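You operate a simulated robot arm through the tools that you are given. There is no shell and no other tool. Be economical: measure what you need, move in short steps, check, and stop when the job is done.

You run a simulated robot arm. Do the job below in one go: nothing can be reset, and whatever is moved stays where it is left.

## Task
Put the 25 mm yellow cap from the top of the spares cart on the top of the black mat and the 32 mm yellow cap on the ledge top. Take the blue nozzle from the top of the spares cart and put it on top of the carton there. Do these in any order. Set down upright: blue nozzle.
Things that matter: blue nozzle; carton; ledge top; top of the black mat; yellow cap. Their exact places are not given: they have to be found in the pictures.

The check looks at the end state, three seconds after you hand in, the way a careful person would. Anything else that was tipped, shoved, dropped, spilled or broken makes it a failure. A push-on lid holds only when it is set on centred and level and pressed home; a screw cap is set on level and turned clockwise until tight.

## Robot
A 6-joint arm with a fingered hand on a trunk, on a base that drives. Base frame: it is fixed to the floor where the robot stands at the start and does not move with it; the origin is under the middle of the robot, x ahead of it, y to its left, z up; the surface under the hand at the start is at about z = 0.86. Units: m, rad, N and s.
With the tool pointing down near the work surface it reaches from about 0.34 to 0.8 m from the robot's upright axis, wherever it stands. Its first joint turns from -2.007 to 2.007 rad. Places, roughly: ledge top (280x22 cm) [3.88, 1.52, 0.86]; top of the black mat (30x21 cm) [5.14, 1.54, 0.86]. Payload 4 kg.
The tool frame sits at the grasp point between the pads (the TCP): z along the fingers, y along the line on which they close. The tips reach 0.026 m beyond it. The gripper opens to 0.164 m. The gripper's body begins 0.073 m behind the TCP. The gripper is a hand of 5 fingers: y runs from the thumb to the fingers, the wrist lies at [0, 0, -0.239] in the tool frame, and closing takes about 1.5 s.
Orientation is that of the tool frame in the base frame, as [roll, pitch, yaw] about the fixed x, y, z axes, in that order (R = Rz(yaw) Ry(pitch) Rx(roll)). With the fingers straight down and closing along the base's y, the tool's x points along the base's -x, its y along +y and its z along -z.

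## Interface
- The arm moves only by the tool play_rows. Its argument "motion" is a list of rows, each an object (a shift or turn left out is 0, a gripper value left out holds the last) with "offset": the shift along the tool's x, y, z in units of 150 mm (1.0 is 150 mm), a list of three; "dr": the turn, a rotation vector about the tool's x, y, z in units of 120 degrees (1.0 is 120 degrees), a list of three. In form: [{"offset": [x, y, z], "dr": [ax, ay, az]}, ...]. A call has 1 to 20 rows; each row is the pose to reach, as a shift and turn from the pose commanded when the call began, along the tool's axes at that moment. "claw" is the closure, from 0 (fully open) to 1 (shut), set as the call begins (left out, the last holds). A call with a number of a shift or a turn outside -1 to 1 is refused whole. Rows are played at 5 a second. More than 0.05 m and 0.15 rad between two rows, or a gripper value outside its range, and nothing of the call is played. A pose out of reach is approached as far as the arm can. The call stops where the force on the tool passes 40 N (or 10 N more than at its start, if that is more) or the arm is blocked; 0.2 s more then pass. The fingers move at their own pace (about 0.045 m/s each) and stop on an object; they squeeze with about 23 N. The grip force told is the motor's: it shows also when the fingers shut on nothing. Time passes only in rows, and 0.2 s behind the last, so rows that repeat a pose let the fingers close. It gives the time, the measured TCP pose, the force on the tool (base axes), the opening and the grip force at its end, in the units of the frame above (readings bear some noise), with the torque about the TCP (base axes, N m) and any sound that the robot's microphone picked up.
- Cameras (640 x 400 px; columns grow to the right, rows downward): "scene" is now at [0.0174, 0.1681, 1.7467]; the picture's right is [-0.22, -0.98, 0.00], its down [-0.74, 0.17, -0.65] and it looks along [0.63, -0.14, -0.76] (base axes); focal length 260 px, centre (320, 200). "wrist" rides on the gripper at [0.05, -0.07, -0.094] in the tool frame; the picture's right is [0.81, 0.59, 0.00], its down [-0.43, 0.60, -0.68] and it looks along [-0.40, 0.55, 0.74] (tool axes); focal length 270 px, centre (320, 200).
- grab_frame(camera): a new picture of that camera. It takes no simulated time.
- raise_lower(by): slides the trunk up (or, below 0, down) by that many m; the arm and the scene camera ride with it, the base frame stays. It gives what a move gives, with no picture.
- roll_base(legs): drives the robot by 1 to 6 legs, each [ahead, left, turn to the left] in m, m and rad, along the robot's own axes; the way and the turn of a leg run together, so that a leg with both is an arc; at most 1.5 m and 3.142 rad a leg. The arm and the cameras ride along, it lands a little off, and it stops where it bumps. It gives what a move gives.
- finger_targets(finger1, finger2, finger3, finger4, thumb_bend): sets how far each is bent, from 0 (flat) to 1 (curled in); at 0.3 the hand is open as for a grip, at 0.7 the pads meet at the TCP. One left out holds its place. A second passes; each finger stops where it meets its share of the squeeze, and holds until it gets a number again. A gripper value or a shape takes the hand back. It gives what a move gives, with no picture; readings hold the bend of each and the force on the fingers (four entries, about 0 where the hand has none), thumb and palm.
- set_grasp(shape): the hand has 5 fingers and takes this shape, open, in about a second: jaw (thumb against the fingers, like two jaws); tri (thumb and two fingers); tip (a fingertip pinch); poke (one finger out to press); point (the index stretched); flat (the hand flat); cup (the hand cupped); fist (a fist). The gripper value then closes the fingers along that shape, each until it touches; the sizes above hold for jaw. It gives what a move gives, with no picture.
- aim_head(pan, tilt): turns the head with the scene camera to pan (to the left, within 2.705 rad either way) and tilt (down, from -0.506 to 1.204), counted from straight ahead of the robot. It gives what a move gives.
- probe_pixels(camera, pixels): there is no depth. For up to 12 entries [column, row, z] of the newest picture of that camera ("zoom" is the newest enlarged one), the place [x, y] in the base frame at which the ray of that pixel passes the height z, good to about 0.003 m. It takes no simulated time.
- enlarge(camera, box): a new picture of the part [left, top, right, bottom] of that camera's present view, enlarged. It takes no simulated time.
- job_done(): hands the job in; it is judged then, once.

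Go step by step. Measure first, check grasps and placings, and put right what went wrong. The budget is 110 turns and 90 pictures, counting those below and the enlarged ones. Unless the task says otherwise, let go and move clear before handing in, and close with one line.

The tools are called after "Call:" as a command line: name --argument value ..., lists and objects as JSON in quotes. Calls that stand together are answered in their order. play_rows: Moves the arm, as the interface text tells. Its arguments: {"type":"object","properties":{"motion":{"type":"array"},"claw":{"type":"number"}},"required":["motion"]} The other tools are called the same way: raise_lower (by) slides the trunk up or down; set_grasp (shape) gives the hand a shape; finger_targets (finger1, finger2, finger3, finger4, thumb_bend) moves the fingers one by one; roll_base (legs) drives the base; aim_head (pan, tilt) turns the head that bears the scene camera; grab_frame (camera) takes a picture; probe_pixels (camera, pixels) gives the place at which the rays of pixels pass given heights; enlarge (camera, box) takes an enlarged picture of a part of a camera's view; job_done () hands the job in.

At the start:

```text
t: 0.0
ee_pos: [0.5597, 0.0732, 1.1425]
ee_rot: [3.141, 0.001, 3.141]
wrist_force: [-0.4, 0.3, 0.1]
ft_torque: [0.03, 0.01, 0.02]
grip_width: 0.1639
gripper_force: 0.1
shape: jaw
bend: [0.3, 0.3, 0.3, 0.3, 0.3]
finger forces: [0.0, 0.0, 0.0, 0.0, 0.0, 0.1]
trunk travel left (down, up): [-0.8, 0.19]
robot x, y, heading: [0.0037, 0.0003, 0.003]
head pan, tilt: [-0.223, 0.869]
```

scene: 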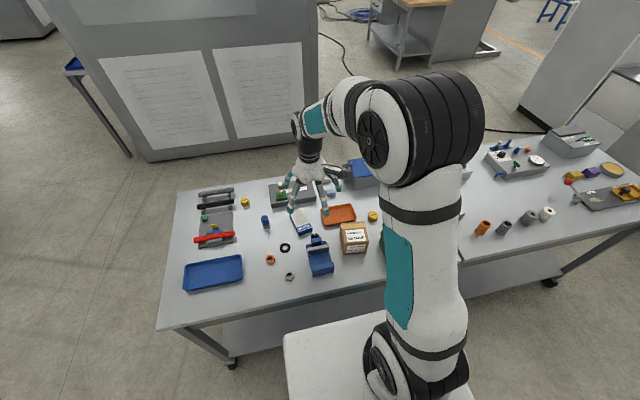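
wrist: 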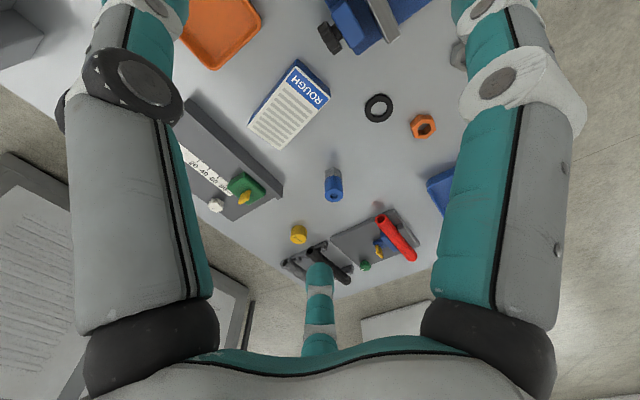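

The scene shows two yellow caps, near (245,203) and (373,216), what may be the blue nozzle at (265,222), and a carton at (354,238). I'll enlarge to identify them.

Call:
enlarge --camera "scene" --box '[160, 170, 400, 320]'

Call:
probe_pixels --camera "scene" --pixels '[[245, 203, 0.87], [373, 216, 0.87], [265, 228, 0.86], [354, 252, 0.86], [157, 328, 0.86], [178, 190, 0.86], [430, 310, 0.86]]'

```text
2.67 times, centred on (280, 245) of scene
```

zoom: 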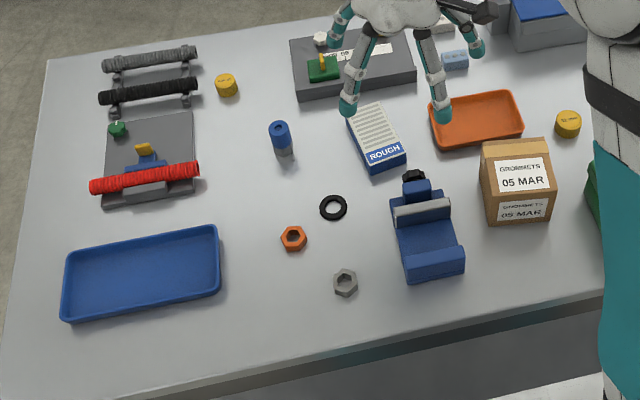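

```text
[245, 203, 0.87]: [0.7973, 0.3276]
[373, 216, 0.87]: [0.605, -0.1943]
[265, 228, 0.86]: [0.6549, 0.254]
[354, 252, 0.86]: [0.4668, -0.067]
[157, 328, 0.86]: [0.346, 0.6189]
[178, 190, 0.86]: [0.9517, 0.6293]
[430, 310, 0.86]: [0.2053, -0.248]
```

Both caps are in view, but their sizes are close; I'll zoom in on each to compare diameters, plus the nozzle.

Call:
enlarge --camera "scene" --box '[229, 193, 261, 213]'

Call:
enlarge --camera "scene" --box '[357, 206, 389, 226]'

Call:
enlarge --camera "scene" --box '[440, 130, 640, 255]'

```text
16.00 times, centred on (245, 203) of scene
```

zoom: 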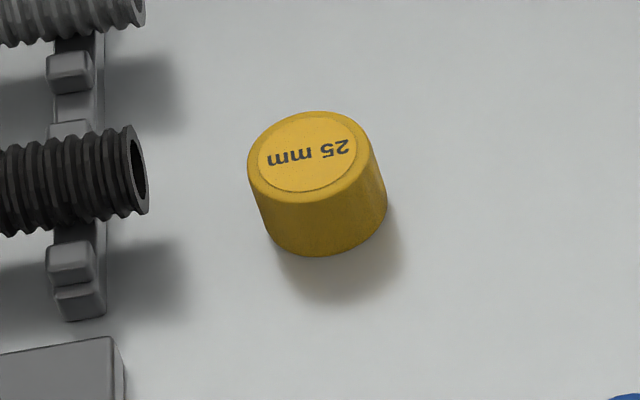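

```text
16.00 times, centred on (373, 216) of scene
```

zoom: 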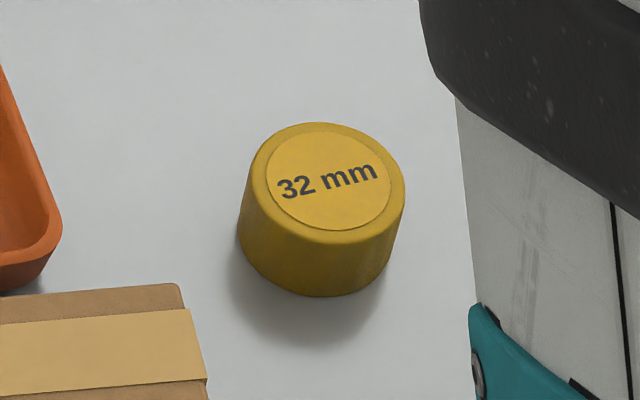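

```text
3.20 times, centred on (540, 192) of scene
```

zoom: 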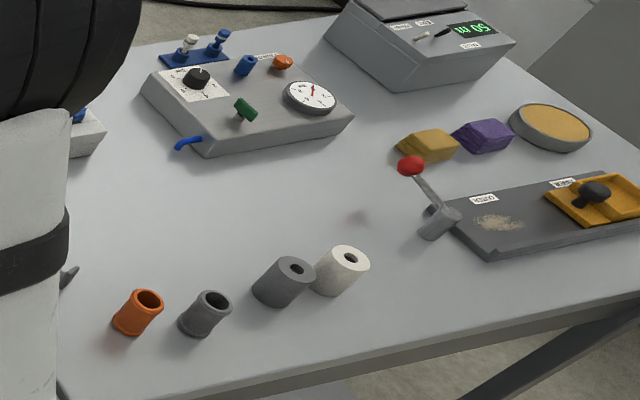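

The caps are labelled: the left one at (245,203) is "25 mm", the right one at (373,216) is "32 mm". Now the nozzle and carton.

Call:
enlarge --camera "scene" --box '[249, 207, 289, 232]'

Call:
enlarge --camera "scene" --box '[320, 210, 400, 260]'

Call:
enlarge --camera "wrist" --box '[240, 130, 440, 255]'

```text
16.00 times, centred on (269, 220) of scene
```

zoom: 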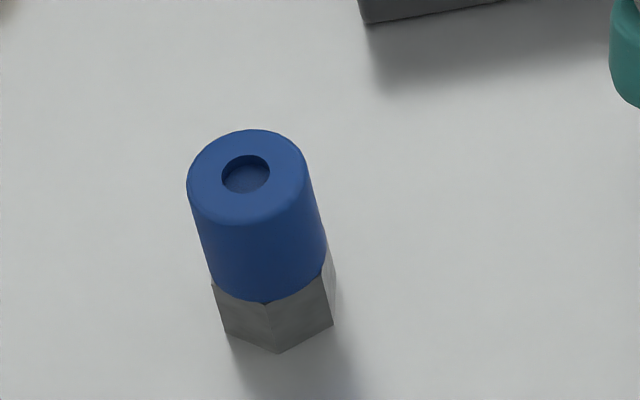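

```text
8.00 times, centred on (360, 235) of scene
```

zoom: 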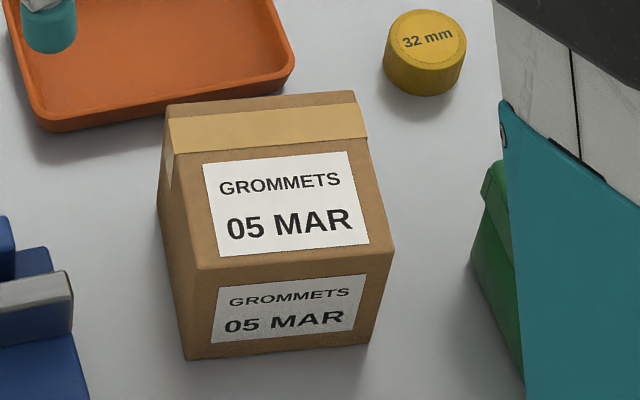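

```text
3.20 times, centred on (340, 192) of wrist
```

zoom: 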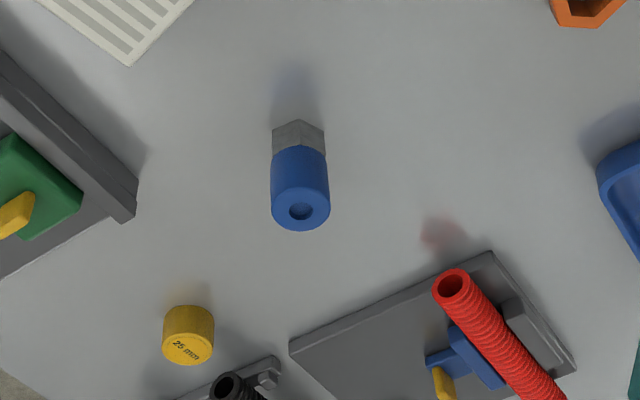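

The nozzle stands upright (hex base down, blue top near (264,218)). I'll triangulate its top, the carton's top and cap tops.

Call:
probe_pixels --camera "scene" --pixels '[[264.4, 218.2, 0.9], [264.4, 218.2, 0.92], [264.4, 218.2, 0.94], [343.4, 254.75, 0.86], [366, 252.9, 0.86], [344.4, 243.75, 0.92], [344.4, 243.75, 0.96], [344.4, 243.75, 0.94], [369.1, 241.25, 0.94], [341.2, 222.9, 0.94], [364.4, 221.25, 0.94], [266.2, 228.5, 0.86]]'

Call:
probe_pixels --camera "wrist" --pixels '[[333.7, 195, 0.9], [333.7, 195, 0.92], [333.7, 195, 0.94], [333, 171, 0.86], [298.5, 237.5, 0.88], [298.5, 237.5, 0.89]]'

```text
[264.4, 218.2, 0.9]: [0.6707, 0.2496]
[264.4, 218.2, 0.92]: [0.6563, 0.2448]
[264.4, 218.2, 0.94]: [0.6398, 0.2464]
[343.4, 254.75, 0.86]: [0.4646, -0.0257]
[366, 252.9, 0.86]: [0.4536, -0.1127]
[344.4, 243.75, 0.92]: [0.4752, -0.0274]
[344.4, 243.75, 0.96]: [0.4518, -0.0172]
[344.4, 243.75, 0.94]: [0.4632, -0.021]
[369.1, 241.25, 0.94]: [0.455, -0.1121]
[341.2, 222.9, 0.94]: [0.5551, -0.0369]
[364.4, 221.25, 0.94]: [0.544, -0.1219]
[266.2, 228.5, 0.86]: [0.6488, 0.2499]
```

```text
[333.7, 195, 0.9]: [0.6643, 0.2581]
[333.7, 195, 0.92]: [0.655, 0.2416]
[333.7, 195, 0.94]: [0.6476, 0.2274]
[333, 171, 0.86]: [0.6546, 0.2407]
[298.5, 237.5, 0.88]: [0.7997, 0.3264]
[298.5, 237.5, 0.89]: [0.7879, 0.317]
```

The two cameras agree: nozzle at (0.655, 0.244) with top z≈0.92; carton top z≈0.94, centred near (0.505,-0.073). I move over the nozzle with the hand half-closed.

Call:
play_rows --motion '[{"offset": [-0.16, 0.24, 0]}, {"offset": [-0.32, 0.48, 0]}, {"offset": [-0.48, 0.72, 0]}, {"offset": [-0.633, 0.967, 0]}, {"offset": [-0.633, 0.967, 0.3]}, {"offset": [-0.633, 0.967, 0.3]}, {"offset": [-0.633, 0.967, 0.3]}]' --claw 0.5

Call:
grab_frame --camera "wrist"

Call:
grab_frame --camera "scene"

```text
t: 1.6
ee_pos: [0.656, 0.2187, 1.0984]
ee_rot: [-3.142, 0.0, 3.141]
wrist_force: [0.1, 0.4, -0.3]
ft_torque: [0.02, -0.01, 0.01]
grip_width: 0.0825
gripper_force: 0.1
shape: jaw
bend: [0.37, 0.37, 0.37, 0.37, 0.7]
finger forces: [0.0, 0.0, 0.0, 0.0, 0.1, 0.1]
trunk travel left (down, up): [-0.8, 0.19]
robot x, y, heading: [-0.0035, -0.0006, -0.001]
head pan, tilt: [-0.223, 0.869]
```

```text
80 pictures are left
```

wrist: 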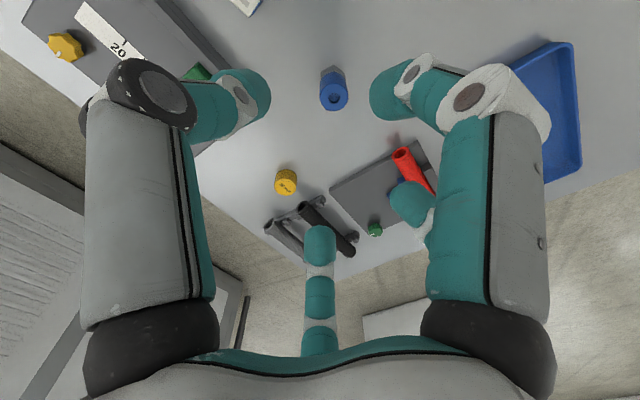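

```text
79 pictures are left
```

scene: 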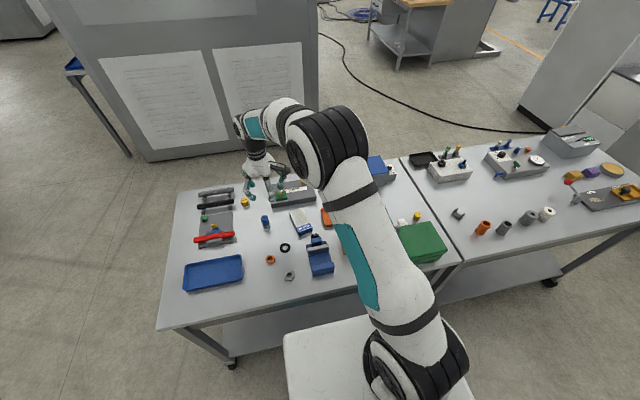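

The arm is tracking well; the nozzle is at wrist (333,92). I'll refine its position from this view.

Call:
probe_pixels --camera "wrist" --pixels '[[334, 98, 0.92], [335, 72, 0.86], [285, 182, 0.88]]'

Call:
enlarge --camera "wrist" --box '[280, 40, 400, 115]'

Call:
enlarge --camera "scene" --box '[180, 140, 340, 240]'

```text
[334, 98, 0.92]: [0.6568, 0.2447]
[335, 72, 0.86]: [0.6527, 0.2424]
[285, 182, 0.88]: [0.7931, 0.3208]
```

```text
5.33 times, centred on (340, 78) of wrist
```

zoom: 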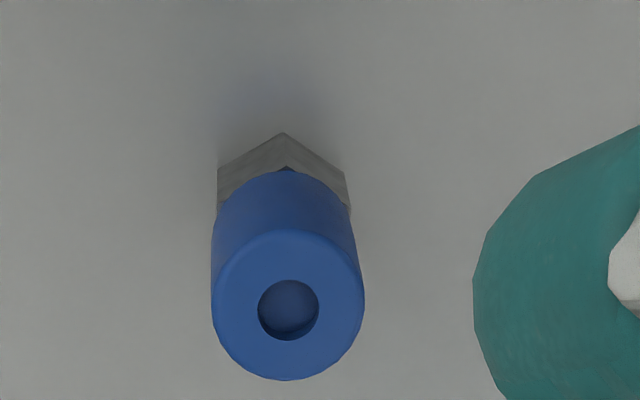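

```text
4.00 times, centred on (260, 190) of scene
```

zoom: 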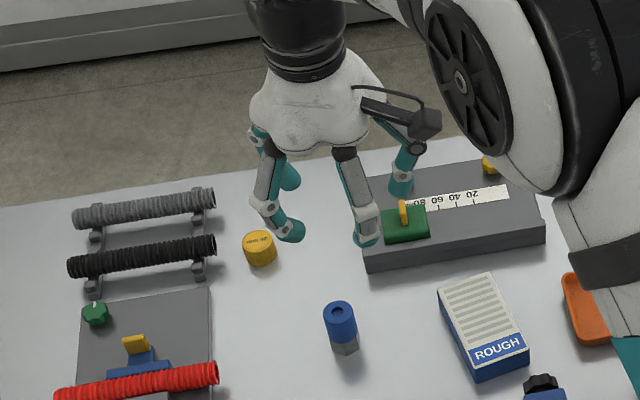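

Nozzle confirmed at (0.657, 0.244). Check the clearance to the grey fixture's corner (scene (272,207)) and the ROUGH box.

Call:
probe_pixels --camera "scene" --pixels '[[271.5, 208, 0.86], [271, 202, 0.885], [289, 213, 0.88], [298, 235, 0.86], [234, 200, 0.89], [233, 212, 0.86]]'

Call:
play_rows --motion '[{"offset": [0, 0.17, 0.3]}, {"offset": [0, 0.17, 0.6]}, {"offset": [0, 0.17, 0.8]}]'

Call:
grab_frame --camera "wrist"

Call:
enlarge --camera "scene" --box '[180, 140, 340, 240]'

```text
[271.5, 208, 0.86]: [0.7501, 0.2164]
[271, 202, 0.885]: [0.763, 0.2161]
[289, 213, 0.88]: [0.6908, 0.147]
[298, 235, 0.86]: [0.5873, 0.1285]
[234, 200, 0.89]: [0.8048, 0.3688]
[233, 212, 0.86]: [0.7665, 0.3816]
```

```text
refused: row 1 steps farther than a row can; nothing moved
```

```text
76 pictures are left
```

wrist: 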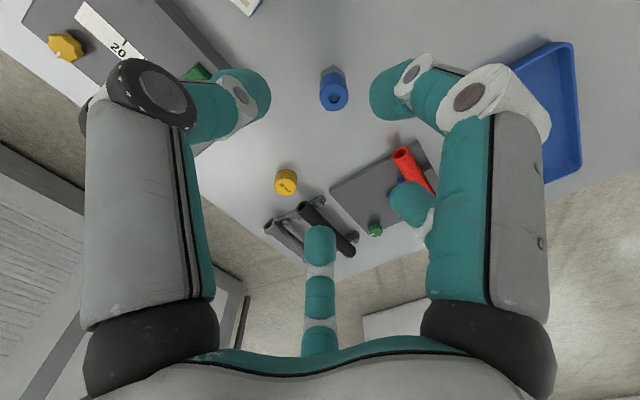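

```text
4.00 times, centred on (260, 190) of scene
```

zoom: 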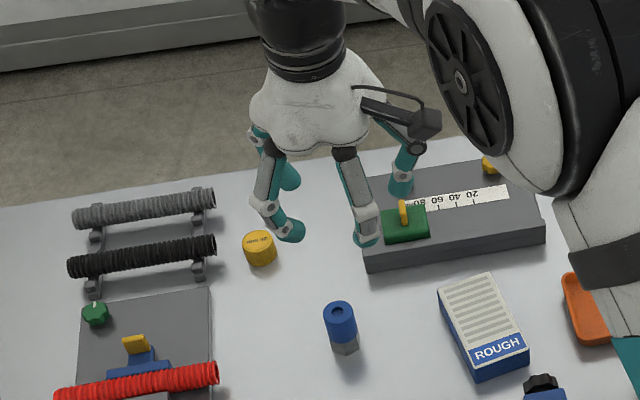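

The step was refused (slightly too long); clearances are fine (fixture corner x≈0.75). Repeat with shorter steps.

Call:
play_rows --motion '[{"offset": [0, 0.17, 0.15]}, {"offset": [0, 0.17, 0.4]}, {"offset": [0, 0.17, 0.65]}, {"offset": [0, 0.17, 0.8]}]'

Call:
grab_frame --camera "wrist"

Call:
enlarge --camera "scene" --box '[180, 140, 340, 240]'

```text
t: 2.6
ee_pos: [0.6555, 0.2464, 0.9757]
ee_rot: [-3.142, 0.0, 3.141]
wrist_force: [-0.2, 0.8, 0.0]
ft_torque: [0.01, -0.01, 0.01]
grip_width: 0.0828
gripper_force: 0.1
shape: jaw
bend: [0.37, 0.37, 0.37, 0.37, 0.7]
finger forces: [0.1, 0.0, 0.0, 0.1, 0.0, 0.0]
trunk travel left (down, up): [-0.8, 0.19]
robot x, y, heading: [0.0009, 0.0009, 0.002]
head pan, tilt: [-0.223, 0.869]
```

```text
74 pictures are left
```

wrist: 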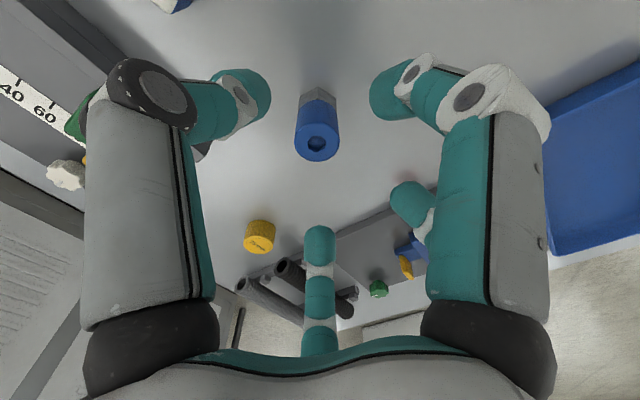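

```text
4.00 times, centred on (260, 190) of scene
```

zoom: 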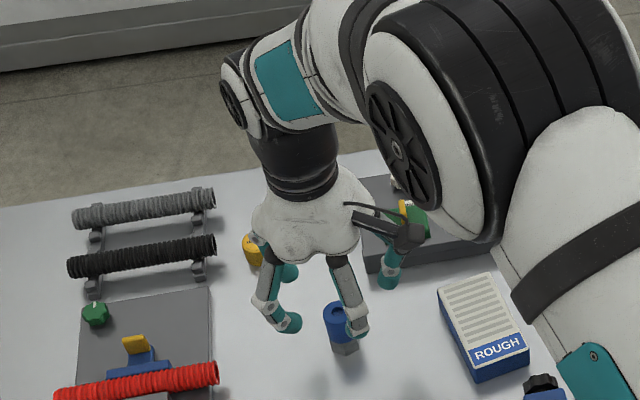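

The nozzle sits between thumb and fingers. I descend to TCP z≈0.895 and close.

Call:
play_rows --motion '[{"offset": [-0.007, -0.013, 0.27]}, {"offset": [-0.007, -0.013, 0.53]}]'

Call:
grab_frame --camera "wrist"

```text
t: 3.2
ee_pos: [0.6586, 0.2419, 0.8942]
ee_rot: [-3.141, 0.0, 3.142]
wrist_force: [1.3, 0.4, -0.6]
ft_torque: [-0.01, 0.0, -0.01]
grip_width: 0.0824
gripper_force: 0.0
shape: jaw
bend: [0.37, 0.37, 0.37, 0.37, 0.7]
finger forces: [0.1, 0.1, 0.0, 0.0, 0.0, 0.0]
trunk travel left (down, up): [-0.8, 0.19]
robot x, y, heading: [0.0007, 0.0, 0.004]
head pan, tilt: [-0.223, 0.869]
```

```text
72 pictures are left
```

wrist: 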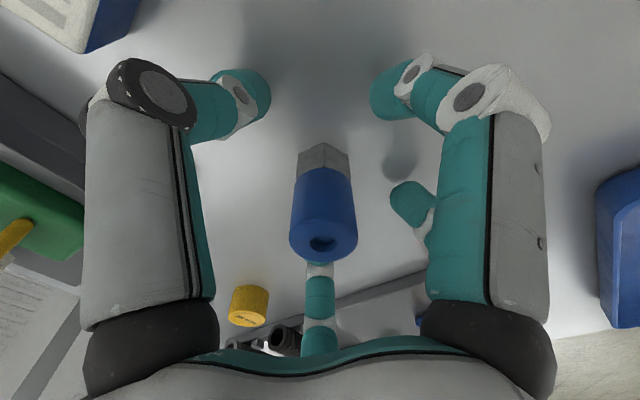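

Nozzle is centred between the digits (wrist (323,205)). Closing fully.

Call:
play_rows --motion '[{}, {}, {}, {}, {}, {}, {}, {}]' --claw 1.0

Call:
grab_frame --camera "wrist"

```text
t: 5.0
ee_pos: [0.6576, 0.2426, 0.8941]
ee_rot: [3.141, -0.002, 3.141]
wrist_force: [-0.1, 0.1, -0.3]
ft_torque: [-0.01, 0.03, -0.01]
grip_width: 0.0259
gripper_force: 23.3
shape: jaw
bend: [0.78, 0.78, 0.78, 0.78, 0.7]
finger forces: [20.3, 20.4, 20.6, 20.3, 20.5, 0.0]
trunk travel left (down, up): [-0.8, 0.19]
robot x, y, heading: [0.0029, -0.0007, -0.003]
head pan, tilt: [-0.223, 0.869]
```

```text
71 pictures are left
```

wrist: 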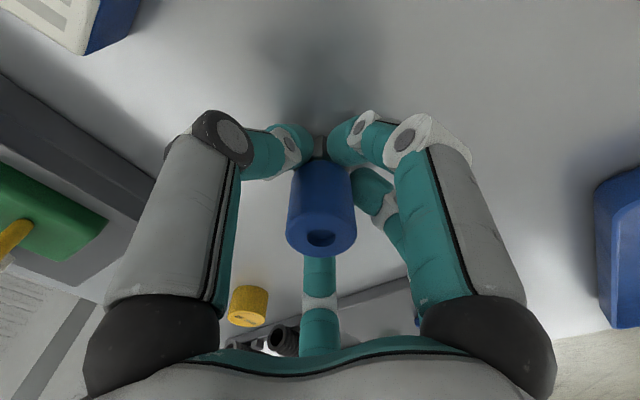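

Grip is firm (23 N, 26 mm). Lift straight up.

Call:
play_rows --motion '[{"offset": [0, 0, -0.15]}, {"offset": [0, 0, -0.4]}, {"offset": [0, 0, -0.7]}, {"offset": [0, 0, -1.0]}]'

Call:
play_rows --motion '[{"offset": [0.15, -0.28, 0]}, {"offset": [0.3, -0.56, 0]}, {"offset": [0.45, -0.8, 0]}, {"offset": [0.6, -1.0, 0]}]'

Call:
play_rows --motion '[{"offset": [0.1, -0.28, 0]}, {"offset": [0.2, -0.56, 0]}, {"offset": [0.3, -0.84, 0]}, {"offset": [0.4, -1.0, 0]}, {"offset": [0.4, -1.0, 0]}]'

Call:
grab_frame --camera "wrist"

```text
t: 6.0
ee_pos: [0.6549, 0.241, 1.0488]
ee_rot: [3.141, -0.001, -3.141]
wrist_force: [-0.1, -0.5, -0.7]
ft_torque: [-0.01, 0.04, 0.01]
grip_width: 0.0258
gripper_force: 22.7
shape: jaw
bend: [0.78, 0.78, 0.78, 0.78, 0.7]
finger forces: [20.3, 20.5, 20.6, 20.4, 20.5, 0.0]
trunk travel left (down, up): [-0.8, 0.19]
robot x, y, heading: [-0.0023, 0.0018, -0.003]
head pan, tilt: [-0.223, 0.869]
```

```text
t: 7.0
ee_pos: [0.5658, 0.0903, 1.0474]
ee_rot: [3.141, -0.001, -3.141]
wrist_force: [-0.3, -0.1, -0.3]
ft_torque: [0.01, -0.02, -0.02]
grip_width: 0.0259
gripper_force: 22.7
shape: jaw
bend: [0.78, 0.78, 0.78, 0.78, 0.7]
finger forces: [20.3, 20.6, 20.8, 20.4, 20.6, 0.0]
trunk travel left (down, up): [-0.8, 0.19]
robot x, y, heading: [0.0009, -0.0005, -0.002]
head pan, tilt: [-0.223, 0.869]
```

```text
t: 8.2
ee_pos: [0.5067, -0.0576, 1.0475]
ee_rot: [3.141, 0.0, -3.141]
wrist_force: [-0.2, -0.3, -0.7]
ft_torque: [-0.01, 0.02, 0.0]
grip_width: 0.0258
gripper_force: 22.5
shape: jaw
bend: [0.78, 0.78, 0.78, 0.78, 0.7]
finger forces: [20.1, 20.4, 20.6, 20.4, 20.6, 0.1]
trunk travel left (down, up): [-0.8, 0.19]
robot x, y, heading: [0.0003, -0.0006, -0.005]
head pan, tilt: [-0.223, 0.869]
```

```text
70 pictures are left
```

wrist: 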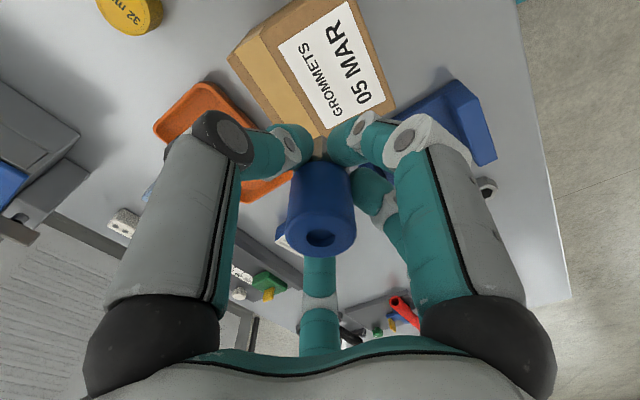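

Carton top is visible at wrist corners (257,40), (357,2), (395,103). Probe for cross-check.

Call:
enlarge --camera "wrist" --box '[210, 0, 450, 150]'

Call:
probe_pixels --camera "wrist" --pixels '[[229, 58, 0.94], [257, 38, 0.94], [357, 2, 0.94], [395, 103, 0.94], [317, 138, 0.94], [229, 58, 0.86]]'

```text
2.67 times, centred on (330, 75) of wrist
```

zoom: 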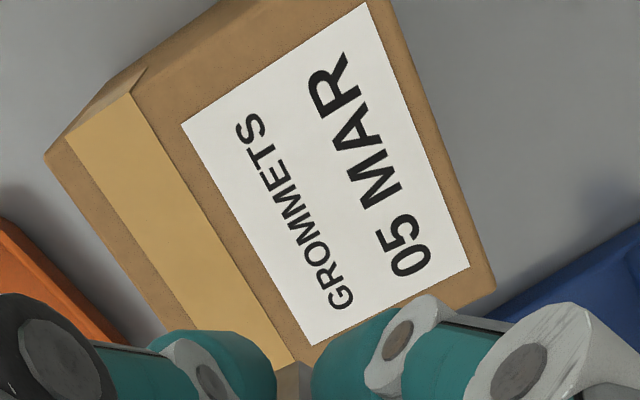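

```text
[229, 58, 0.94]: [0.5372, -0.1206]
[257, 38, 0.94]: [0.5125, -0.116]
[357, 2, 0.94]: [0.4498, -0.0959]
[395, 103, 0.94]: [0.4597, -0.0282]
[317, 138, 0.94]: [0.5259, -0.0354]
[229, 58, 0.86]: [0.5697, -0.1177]
```

Carton centre ≈(0.502,-0.073) by both views. Shift there and lower to just above it.

Call:
play_rows --motion '[{"offset": [0.03, -0.1, 0.0]}, {"offset": [0.03, -0.1, 0.25]}, {"offset": [0.03, -0.1, 0.4]}]'

Call:
play_rows --motion '[{"offset": [0, 0, 0.02]}, {"offset": [0, 0, 0.04]}]'

Call:
grab_frame --camera "wrist"

Call:
enlarge --camera "scene" --box '[280, 160, 440, 260]'

```text
t: 9.0
ee_pos: [0.5039, -0.074, 0.9874]
ee_rot: [3.141, -0.001, -3.14]
wrist_force: [0.0, -0.2, -0.4]
ft_torque: [0.01, -0.01, 0.03]
grip_width: 0.0259
gripper_force: 22.6
shape: jaw
bend: [0.78, 0.78, 0.78, 0.78, 0.7]
finger forces: [20.2, 20.4, 20.7, 20.4, 20.5, 0.0]
trunk travel left (down, up): [-0.8, 0.19]
robot x, y, heading: [0.0041, 0.0005, -0.004]
head pan, tilt: [-0.223, 0.869]
```

```text
t: 9.6
ee_pos: [0.5035, -0.0721, 0.9801]
ee_rot: [3.14, -0.002, 3.141]
wrist_force: [0.3, -0.8, -0.8]
ft_torque: [0.02, -0.01, 0.0]
grip_width: 0.0262
gripper_force: 23.2
shape: jaw
bend: [0.78, 0.78, 0.78, 0.78, 0.7]
finger forces: [20.2, 20.3, 20.8, 20.4, 20.6, 0.0]
trunk travel left (down, up): [-0.8, 0.19]
robot x, y, heading: [-0.0002, -0.0006, 0.001]
head pan, tilt: [-0.223, 0.869]
```

```text
68 pictures are left
```

wrist: 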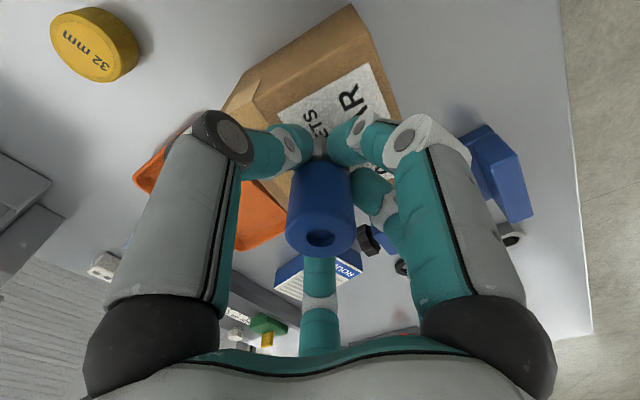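

```text
4.00 times, centred on (360, 210) of scene
```

zoom: 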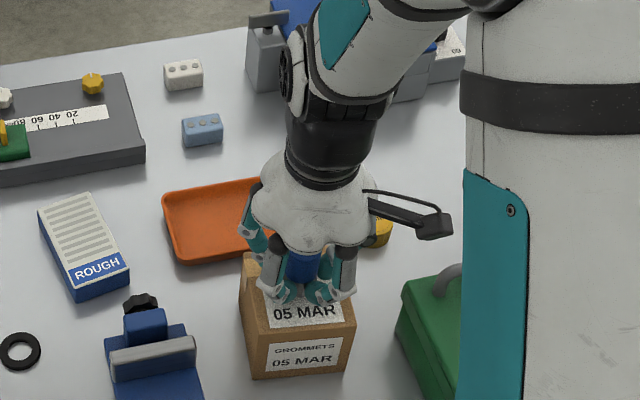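

Looks centred over the carton. Lower in 1.5 mm steps until the reading shows contact.

Call:
play_rows --motion '[{"offset": [0, 0, 0.015]}, {"offset": [0, 0, 0.03]}, {"offset": [0, 0, 0.04]}]'

```text
t: 10.4
ee_pos: [0.5018, -0.0732, 0.9777]
ee_rot: [3.141, 0.006, -3.142]
wrist_force: [1.0, -0.6, 23.6]
ft_torque: [-0.01, 0.0, 0.01]
grip_width: 0.0264
gripper_force: 23.3
shape: jaw
bend: [0.78, 0.78, 0.78, 0.78, 0.7]
finger forces: [23.2, 23.6, 23.7, 23.2, 24.0, 0.1]
trunk travel left (down, up): [-0.8, 0.19]
robot x, y, heading: [-0.0001, -0.0014, -0.001]
head pan, tilt: [-0.223, 0.869]
```

Contact at 23.6 N, z=0.978. Ease off ~1.5 mm and open.

Call:
play_rows --motion '[{"offset": [0, 0, -0.012]}, {"offset": [0, 0, -0.012]}]'

Call:
play_rows --motion '[{}, {}, {}, {}, {}, {}]' --claw 0.5

Call:
grab_frame --camera "wrist"

```text
t: 11.0
ee_pos: [0.5022, -0.0719, 0.9775]
ee_rot: [-3.142, 0.002, 3.141]
wrist_force: [2.3, -4.2, 18.9]
ft_torque: [-0.06, -0.06, 0.03]
grip_width: 0.0263
gripper_force: 23.4
shape: jaw
bend: [0.78, 0.78, 0.78, 0.78, 0.7]
finger forces: [22.7, 22.4, 23.3, 24.1, 24.7, 0.1]
trunk travel left (down, up): [-0.8, 0.19]
robot x, y, heading: [0.0013, -0.0019, -0.002]
head pan, tilt: [-0.223, 0.869]
```

```text
t: 12.4
ee_pos: [0.5027, -0.0724, 0.9774]
ee_rot: [3.141, 0.001, -3.142]
wrist_force: [-0.1, 0.3, -0.4]
ft_torque: [-0.02, 0.0, 0.0]
grip_width: 0.0815
gripper_force: 0.0
shape: jaw
bend: [0.37, 0.37, 0.37, 0.37, 0.7]
finger forces: [0.0, 0.0, 0.0, 0.1, 0.0, 0.1]
trunk travel left (down, up): [-0.8, 0.19]
robot x, y, heading: [0.0012, 0.0024, -0.003]
head pan, tilt: [-0.223, 0.869]
```

```text
66 pictures are left
```

wrist: 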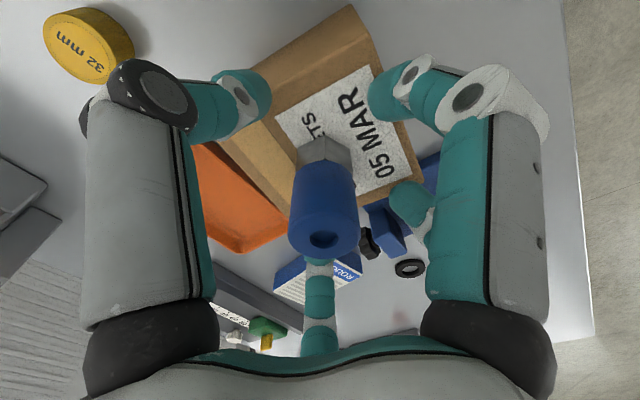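

The nozzle stands on the carton. Lift straight up clear of it, then inspect.

Call:
play_rows --motion '[{"offset": [0, 0, -0.15]}, {"offset": [0, 0, -0.4]}, {"offset": [0, 0, -0.7]}, {"offset": [0, 0, -0.9]}]'

Call:
grab_frame --camera "wrist"

Call:
enlarge --camera "scene" --box '[280, 160, 440, 260]'

```text
t: 13.4
ee_pos: [0.5018, -0.071, 1.1125]
ee_rot: [-3.141, 0.0, -3.141]
wrist_force: [0.0, 0.4, 0.1]
ft_torque: [0.03, -0.01, -0.02]
grip_width: 0.0815
gripper_force: 0.1
shape: jaw
bend: [0.37, 0.37, 0.37, 0.37, 0.7]
finger forces: [0.1, 0.0, 0.1, 0.1, 0.0, 0.1]
trunk travel left (down, up): [-0.8, 0.19]
robot x, y, heading: [0.0001, -0.0024, -0.001]
head pan, tilt: [-0.223, 0.869]
```

```text
65 pictures are left
```

wrist: 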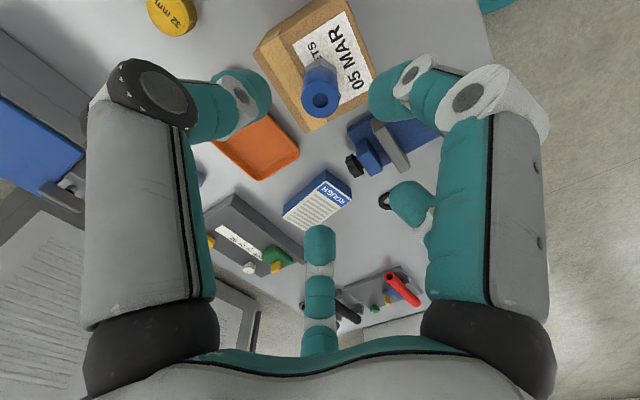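

```text
4.00 times, centred on (360, 210) of scene
```

zoom: 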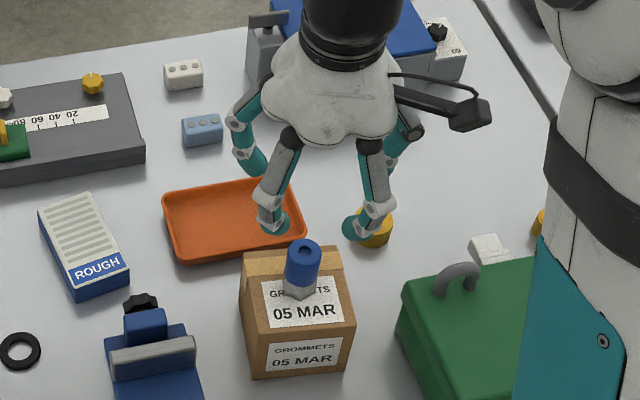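

Nozzle stands upright and centred on the carton. Now locate the 32 mm cap precisely from both cameras (wrist (170,14), scene (373.9,214.8)), and look at the surrounding items.

Call:
probe_pixels --camera "wrist" --pixels '[[170, 13, 0.883], [170, 13, 0.87]]'

Call:
probe_pixels --camera "scene" --pixels '[[373.9, 214.8, 0.883], [373.9, 214.8, 0.89], [373.2, 220, 0.86], [356, 217, 0.875], [351, 205, 0.875], [380.5, 232, 0.93], [395, 229, 0.95], [402, 221, 0.87], [414, 215, 0.87], [244.2, 200.2, 0.883]]'

```text
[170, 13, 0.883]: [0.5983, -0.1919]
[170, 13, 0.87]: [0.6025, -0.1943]
```

```text
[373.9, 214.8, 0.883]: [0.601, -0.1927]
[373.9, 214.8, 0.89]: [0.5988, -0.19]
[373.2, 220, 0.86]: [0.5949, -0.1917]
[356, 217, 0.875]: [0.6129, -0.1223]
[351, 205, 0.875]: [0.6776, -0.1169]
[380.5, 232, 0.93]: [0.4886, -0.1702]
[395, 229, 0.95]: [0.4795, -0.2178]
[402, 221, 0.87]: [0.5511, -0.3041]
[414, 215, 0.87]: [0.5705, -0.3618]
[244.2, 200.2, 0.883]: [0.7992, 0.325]
```

Both views agree: 32 mm cap at (0.600, -0.192). I move above it while turning the hand 120° clockwise, so thumb and fingers avoid carton and tray.

Call:
play_rows --motion '[{"offset": [-0.044, -0.054, 0], "dr": [0, 0, 0.0667]}, {"offset": [-0.087, -0.108, 0], "dr": [0, 0, 0.1333]}, {"offset": [-0.131, -0.161, 0], "dr": [0, 0, 0.2]}, {"offset": [-0.174, -0.215, 0], "dr": [0, 0, 0.2667]}, {"offset": [-0.218, -0.269, 0], "dr": [0, 0, 0.3333]}, {"offset": [-0.261, -0.323, 0], "dr": [0, 0, 0.4]}, {"offset": [-0.305, -0.377, 0], "dr": [0, 0, 0.4667]}, {"offset": [-0.348, -0.43, 0], "dr": [0, 0, 0.5333]}, {"offset": [-0.392, -0.484, 0], "dr": [0, 0, 0.6]}, {"offset": [-0.435, -0.538, 0], "dr": [0, 0, 0.6667]}, {"offset": [-0.479, -0.592, 0], "dr": [0, 0, 0.7333]}, {"offset": [-0.522, -0.646, 0], "dr": [0, 0, 0.8]}, {"offset": [-0.566, -0.699, 0], "dr": [0, 0, 0.8667]}, {"offset": [-0.61, -0.753, 0], "dr": [0, 0, 0.9333]}, {"offset": [-0.653, -0.807, 0], "dr": [0, 0, 1.0]}, {"offset": [-0.653, -0.807, 0], "dr": [0, 0, 1.0]}]'

Call:
grab_frame --camera "wrist"

Call:
grab_frame --camera "scene"

```text
t: 16.8
ee_pos: [0.5993, -0.1951, 1.1112]
ee_rot: [3.142, 0.001, 1.045]
wrist_force: [-0.4, -1.2, 0.6]
ft_torque: [-0.02, -0.01, 0.02]
grip_width: 0.0816
gripper_force: 0.0
shape: jaw
bend: [0.37, 0.37, 0.37, 0.37, 0.7]
finger forces: [0.0, 0.0, 0.0, 0.0, 0.0, 0.0]
trunk travel left (down, up): [-0.8, 0.19]
robot x, y, heading: [0.0018, 0.0001, -0.002]
head pan, tilt: [-0.223, 0.869]
```

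```text
63 pictures are left
```

wrist: 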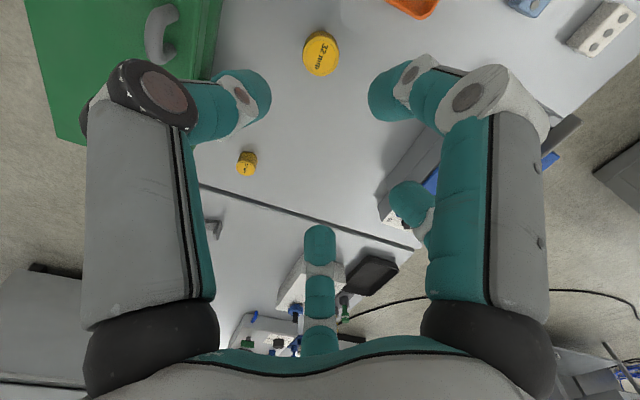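

```text
62 pictures are left
```

scene: 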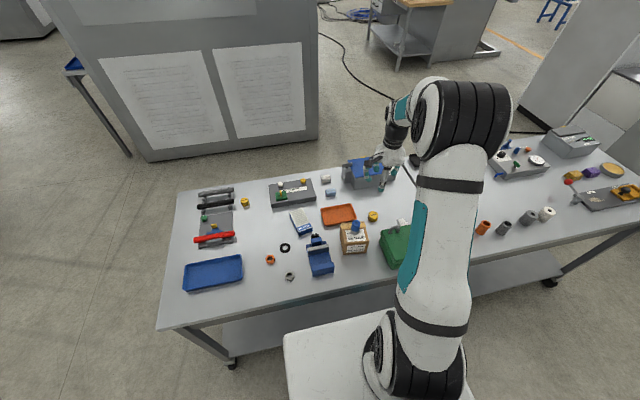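

A third, smaller yellow cap shows at wrist (247,163). I'll read its label, and re-measure the 32 mm cap.

Call:
enlarge --camera "wrist" --box '[227, 150, 267, 175]'

Call:
probe_pixels --camera "wrist" --pixels '[[321, 58, 0.883], [321, 50, 0.87], [247, 165, 0.88]]'

```text
16.00 times, centred on (247, 162) of wrist
```

zoom: 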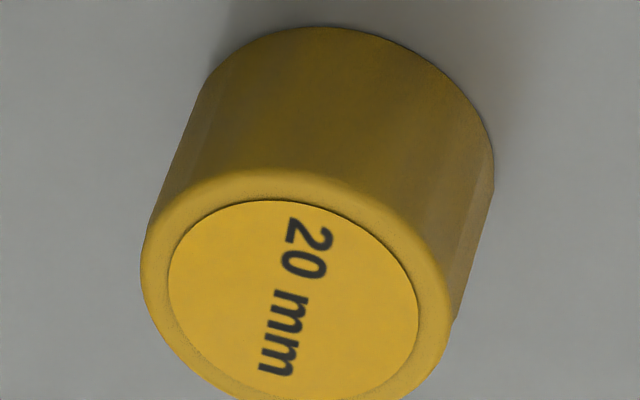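

```text
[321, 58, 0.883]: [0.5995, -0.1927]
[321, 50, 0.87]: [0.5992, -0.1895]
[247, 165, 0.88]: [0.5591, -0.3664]
```

It's a 20 mm decoy. The 32 mm cap is at (0.5995,-0.192); descend part way and check.

Call:
play_rows --motion '[{"offset": [0.015, 0, 0.25]}, {"offset": [0.015, 0, 0.55]}, {"offset": [0.015, 0, 0.8]}, {"offset": [0.015, 0, 1.0]}]'

Call:
grab_frame --camera "wrist"

Call:
enlarge --camera "scene" --box '[300, 160, 460, 260]'

```text
t: 17.8
ee_pos: [0.6019, -0.193, 0.9595]
ee_rot: [-3.141, 0.0, 1.046]
wrist_force: [-0.1, 0.4, 0.1]
ft_torque: [0.0, 0.01, 0.0]
grip_width: 0.082
gripper_force: 0.1
shape: jaw
bend: [0.37, 0.37, 0.37, 0.37, 0.7]
finger forces: [0.1, 0.0, 0.0, 0.0, 0.1, 0.0]
trunk travel left (down, up): [-0.8, 0.19]
robot x, y, heading: [0.0003, 0.0009, 0.001]
head pan, tilt: [-0.223, 0.869]
```

```text
60 pictures are left
```

wrist: 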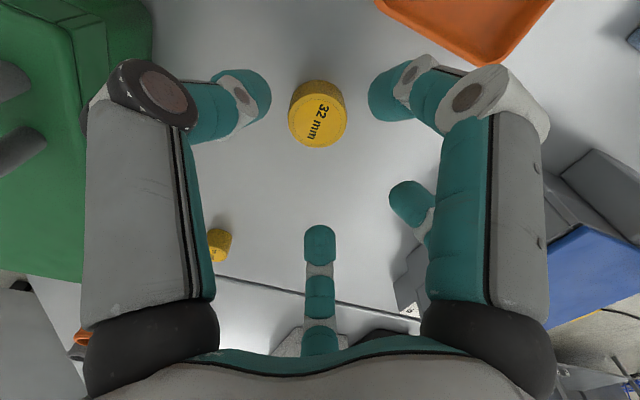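

```text
4.00 times, centred on (380, 210) of scene
```

zoom: 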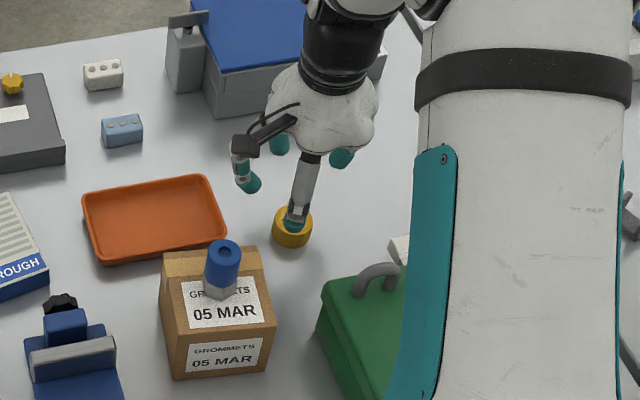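

Clear all round. Descend to z≈0.888.

Call:
play_rows --motion '[{"offset": [0, -0.01, 0.2]}, {"offset": [0, -0.01, 0.38]}, {"offset": [0, -0.01, 0.475]}]'

Call:
grab_frame --camera "wrist"

```text
t: 18.6
ee_pos: [0.6012, -0.1913, 0.8885]
ee_rot: [3.141, 0.0, 1.047]
wrist_force: [-0.4, 0.4, -0.3]
ft_torque: [-0.01, -0.01, -0.01]
grip_width: 0.0815
gripper_force: 0.1
shape: jaw
bend: [0.37, 0.37, 0.37, 0.37, 0.7]
finger forces: [0.0, 0.0, 0.0, 0.0, 0.0, 0.1]
trunk travel left (down, up): [-0.8, 0.19]
robot x, y, heading: [0.0014, 0.0, -0.0]
head pan, tilt: [-0.223, 0.869]
```

```text
58 pictures are left
```

wrist: 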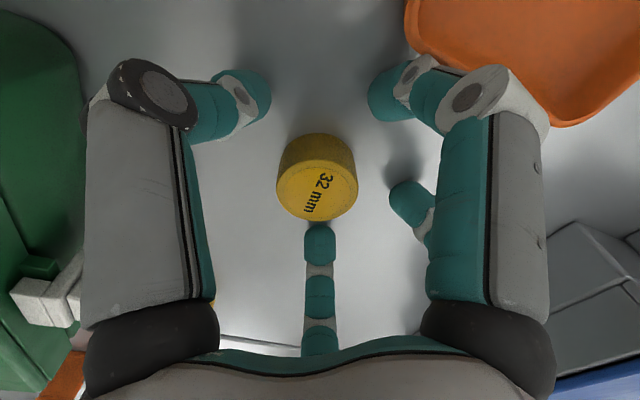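

Cap is centred; closing.

Call:
play_rows --motion '[{}, {}, {}, {}, {}, {}, {}, {}]' --claw 1.0

Call:
play_rows --motion '[{"offset": [0, 0, -0.15]}, {"offset": [0, 0, -0.4]}, {"offset": [0, 0, -0.7]}, {"offset": [0, 0, -1.0]}]'

Call:
grab_frame --camera "wrist"

```text
t: 20.4
ee_pos: [0.6005, -0.191, 0.889]
ee_rot: [3.141, 0.0, 1.047]
wrist_force: [-0.7, 0.4, -0.2]
ft_torque: [0.02, 0.02, -0.03]
grip_width: 0.0349
gripper_force: 22.6
shape: jaw
bend: [0.54, 0.54, 0.54, 0.54, 0.7]
finger forces: [20.2, 20.4, 20.6, 20.4, 20.6, 0.0]
trunk travel left (down, up): [-0.8, 0.19]
robot x, y, heading: [-0.0028, 0.0008, 0.001]
head pan, tilt: [-0.223, 0.869]
```

```text
t: 21.4
ee_pos: [0.6003, -0.19, 1.0395]
ee_rot: [-3.141, 0.0, 1.048]
wrist_force: [-0.1, 0.5, -0.5]
ft_torque: [-0.02, -0.01, 0.01]
grip_width: 0.0344
gripper_force: 22.9
shape: jaw
bend: [0.54, 0.54, 0.54, 0.54, 0.7]
finger forces: [20.2, 20.3, 20.6, 20.3, 20.5, 0.0]
trunk travel left (down, up): [-0.8, 0.19]
robot x, y, heading: [-0.002, -0.0021, 0.0]
head pan, tilt: [-0.223, 0.869]
```

```text
57 pictures are left
```

wrist: 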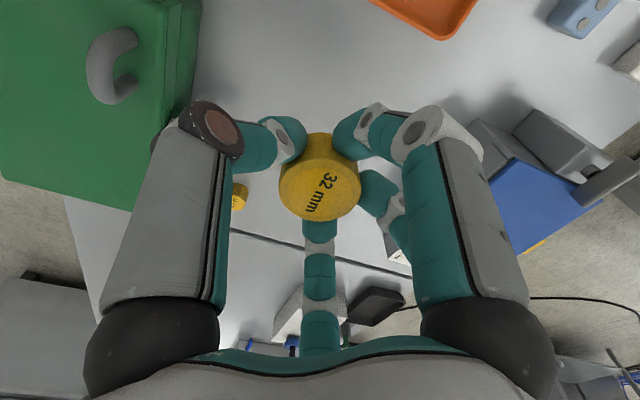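

The 32 mm cap is held (34 mm, 23 N). Raise further and look to the left/ahead for the ledge.

Call:
play_rows --motion '[{"offset": [0, 0, -0.3]}, {"offset": [0, 0, -0.6]}, {"offset": [0, 0, -0.9]}]'

Call:
aim_head --pan 0.35 --tilt 0.35

Call:
grab_frame --camera "scene"

Call:
aim_head --pan 1.6 --tilt 0.5

Call:
grab_frame --camera "scene"

Call:
aim_head --pan -0.9 --tilt 0.4

Call:
grab_frame --camera "scene"

```text
t: 22.2
ee_pos: [0.5982, -0.1919, 1.1761]
ee_rot: [-3.141, 0.0, 1.047]
wrist_force: [-0.6, -0.4, 0.1]
ft_torque: [-0.02, -0.01, 0.0]
grip_width: 0.0349
gripper_force: 22.5
shape: jaw
bend: [0.54, 0.54, 0.54, 0.54, 0.7]
finger forces: [20.3, 20.4, 20.5, 20.4, 20.4, 0.0]
trunk travel left (down, up): [-0.8, 0.19]
robot x, y, heading: [0.0017, -0.0037, -0.005]
head pan, tilt: [-0.223, 0.869]
```

```text
t: 23.2
ee_pos: [0.5982, -0.1914, 1.174]
ee_rot: [3.141, 0.0, 1.048]
wrist_force: [0.3, 0.3, 0.9]
ft_torque: [-0.01, 0.02, 0.06]
grip_width: 0.0344
gripper_force: 23.3
shape: jaw
bend: [0.54, 0.54, 0.54, 0.54, 0.7]
finger forces: [20.3, 20.3, 20.5, 20.5, 20.4, 0.0]
trunk travel left (down, up): [-0.8, 0.19]
robot x, y, heading: [-0.0017, -0.0005, 0.002]
head pan, tilt: [0.351, 0.351]
```

```text
56 pictures are left
```

scene: 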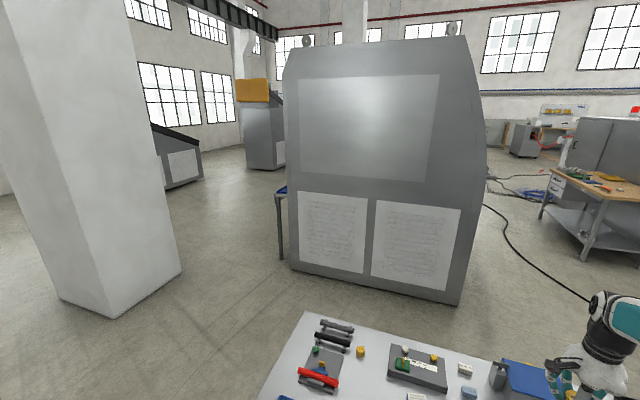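

```text
t: 24.6
ee_pos: [0.5989, -0.1922, 1.175]
ee_rot: [-3.14, 0.0, 1.048]
wrist_force: [0.3, -0.3, -0.4]
ft_torque: [-0.02, -0.05, 0.02]
grip_width: 0.0345
gripper_force: 23.4
shape: jaw
bend: [0.54, 0.54, 0.54, 0.54, 0.7]
finger forces: [20.1, 20.4, 20.4, 20.4, 20.5, 0.0]
trunk travel left (down, up): [-0.8, 0.19]
robot x, y, heading: [0.0004, -0.002, -0.0]
head pan, tilt: [1.6, 0.499]
```

```text
55 pictures are left
```

scene: 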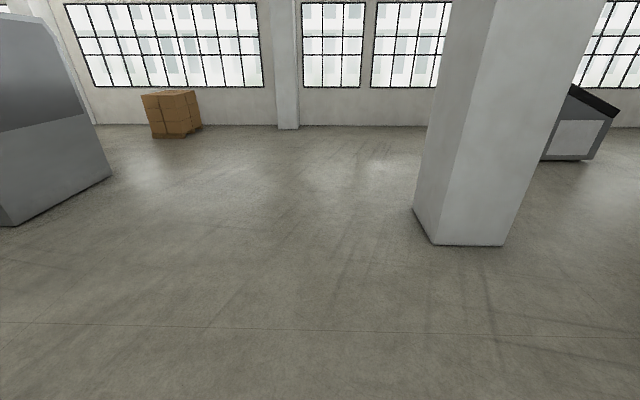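

```text
t: 26.9
ee_pos: [0.5996, -0.1917, 1.1742]
ee_rot: [3.141, 0.001, 1.048]
wrist_force: [-0.3, -0.8, -0.3]
ft_torque: [0.01, 0.02, -0.03]
grip_width: 0.0345
gripper_force: 23.7
shape: jaw
bend: [0.54, 0.54, 0.54, 0.54, 0.7]
finger forces: [20.2, 20.3, 20.5, 20.4, 20.4, 0.0]
trunk travel left (down, up): [-0.8, 0.19]
robot x, y, heading: [0.0002, 0.0006, 0.001]
head pan, tilt: [-0.901, 0.4]
```

```text
54 pictures are left
```

scene: 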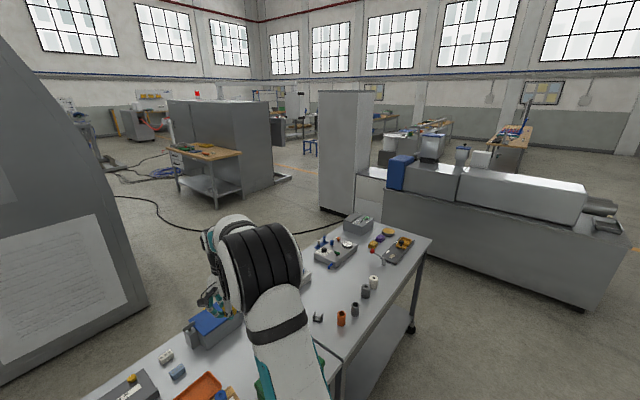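

The machine ahead hides the ledge, which (2.8 m along x at y≈1.52, mat on it at x≈5.14) runs along the machine's left side. I'll look left-ahead and measure the pillar and machine footprints to plan the drive.

Call:
aim_head --pan 0.6 --tilt 0.5

Call:
grab_frame --camera "scene"

```text
t: 28.5
ee_pos: [0.5986, -0.1928, 1.1742]
ee_rot: [-3.142, 0.0, 1.047]
wrist_force: [0.2, 0.4, -0.1]
ft_torque: [0.02, 0.04, 0.0]
grip_width: 0.0342
gripper_force: 22.9
shape: jaw
bend: [0.54, 0.54, 0.54, 0.54, 0.7]
finger forces: [20.3, 20.3, 20.5, 20.4, 20.4, 0.0]
trunk travel left (down, up): [-0.8, 0.19]
robot x, y, heading: [-0.0018, 0.0025, -0.0]
head pan, tilt: [0.6, 0.499]
```

```text
53 pictures are left
```

scene: 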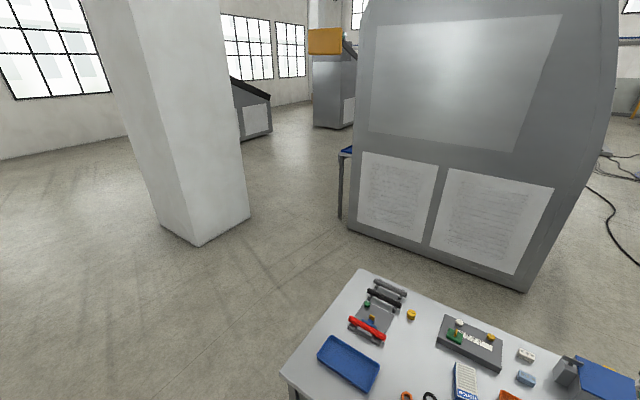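

Call:
probe_pixels --camera "scene" --pixels '[[160, 223, 0], [199, 246, 0], [250, 216, 0], [347, 229, 0], [526, 292, 0], [340, 218, 0], [346, 149, 0.86], [340, 155, 0.86], [360, 269, 0.86], [282, 372, 0.86]]'

```text
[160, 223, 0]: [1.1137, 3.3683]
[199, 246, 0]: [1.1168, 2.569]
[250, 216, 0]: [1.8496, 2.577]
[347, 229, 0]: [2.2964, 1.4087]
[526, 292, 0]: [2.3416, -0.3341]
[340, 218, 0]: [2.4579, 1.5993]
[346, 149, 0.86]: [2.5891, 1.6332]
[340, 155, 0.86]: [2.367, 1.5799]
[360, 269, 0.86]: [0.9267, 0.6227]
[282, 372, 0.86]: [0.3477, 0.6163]
```

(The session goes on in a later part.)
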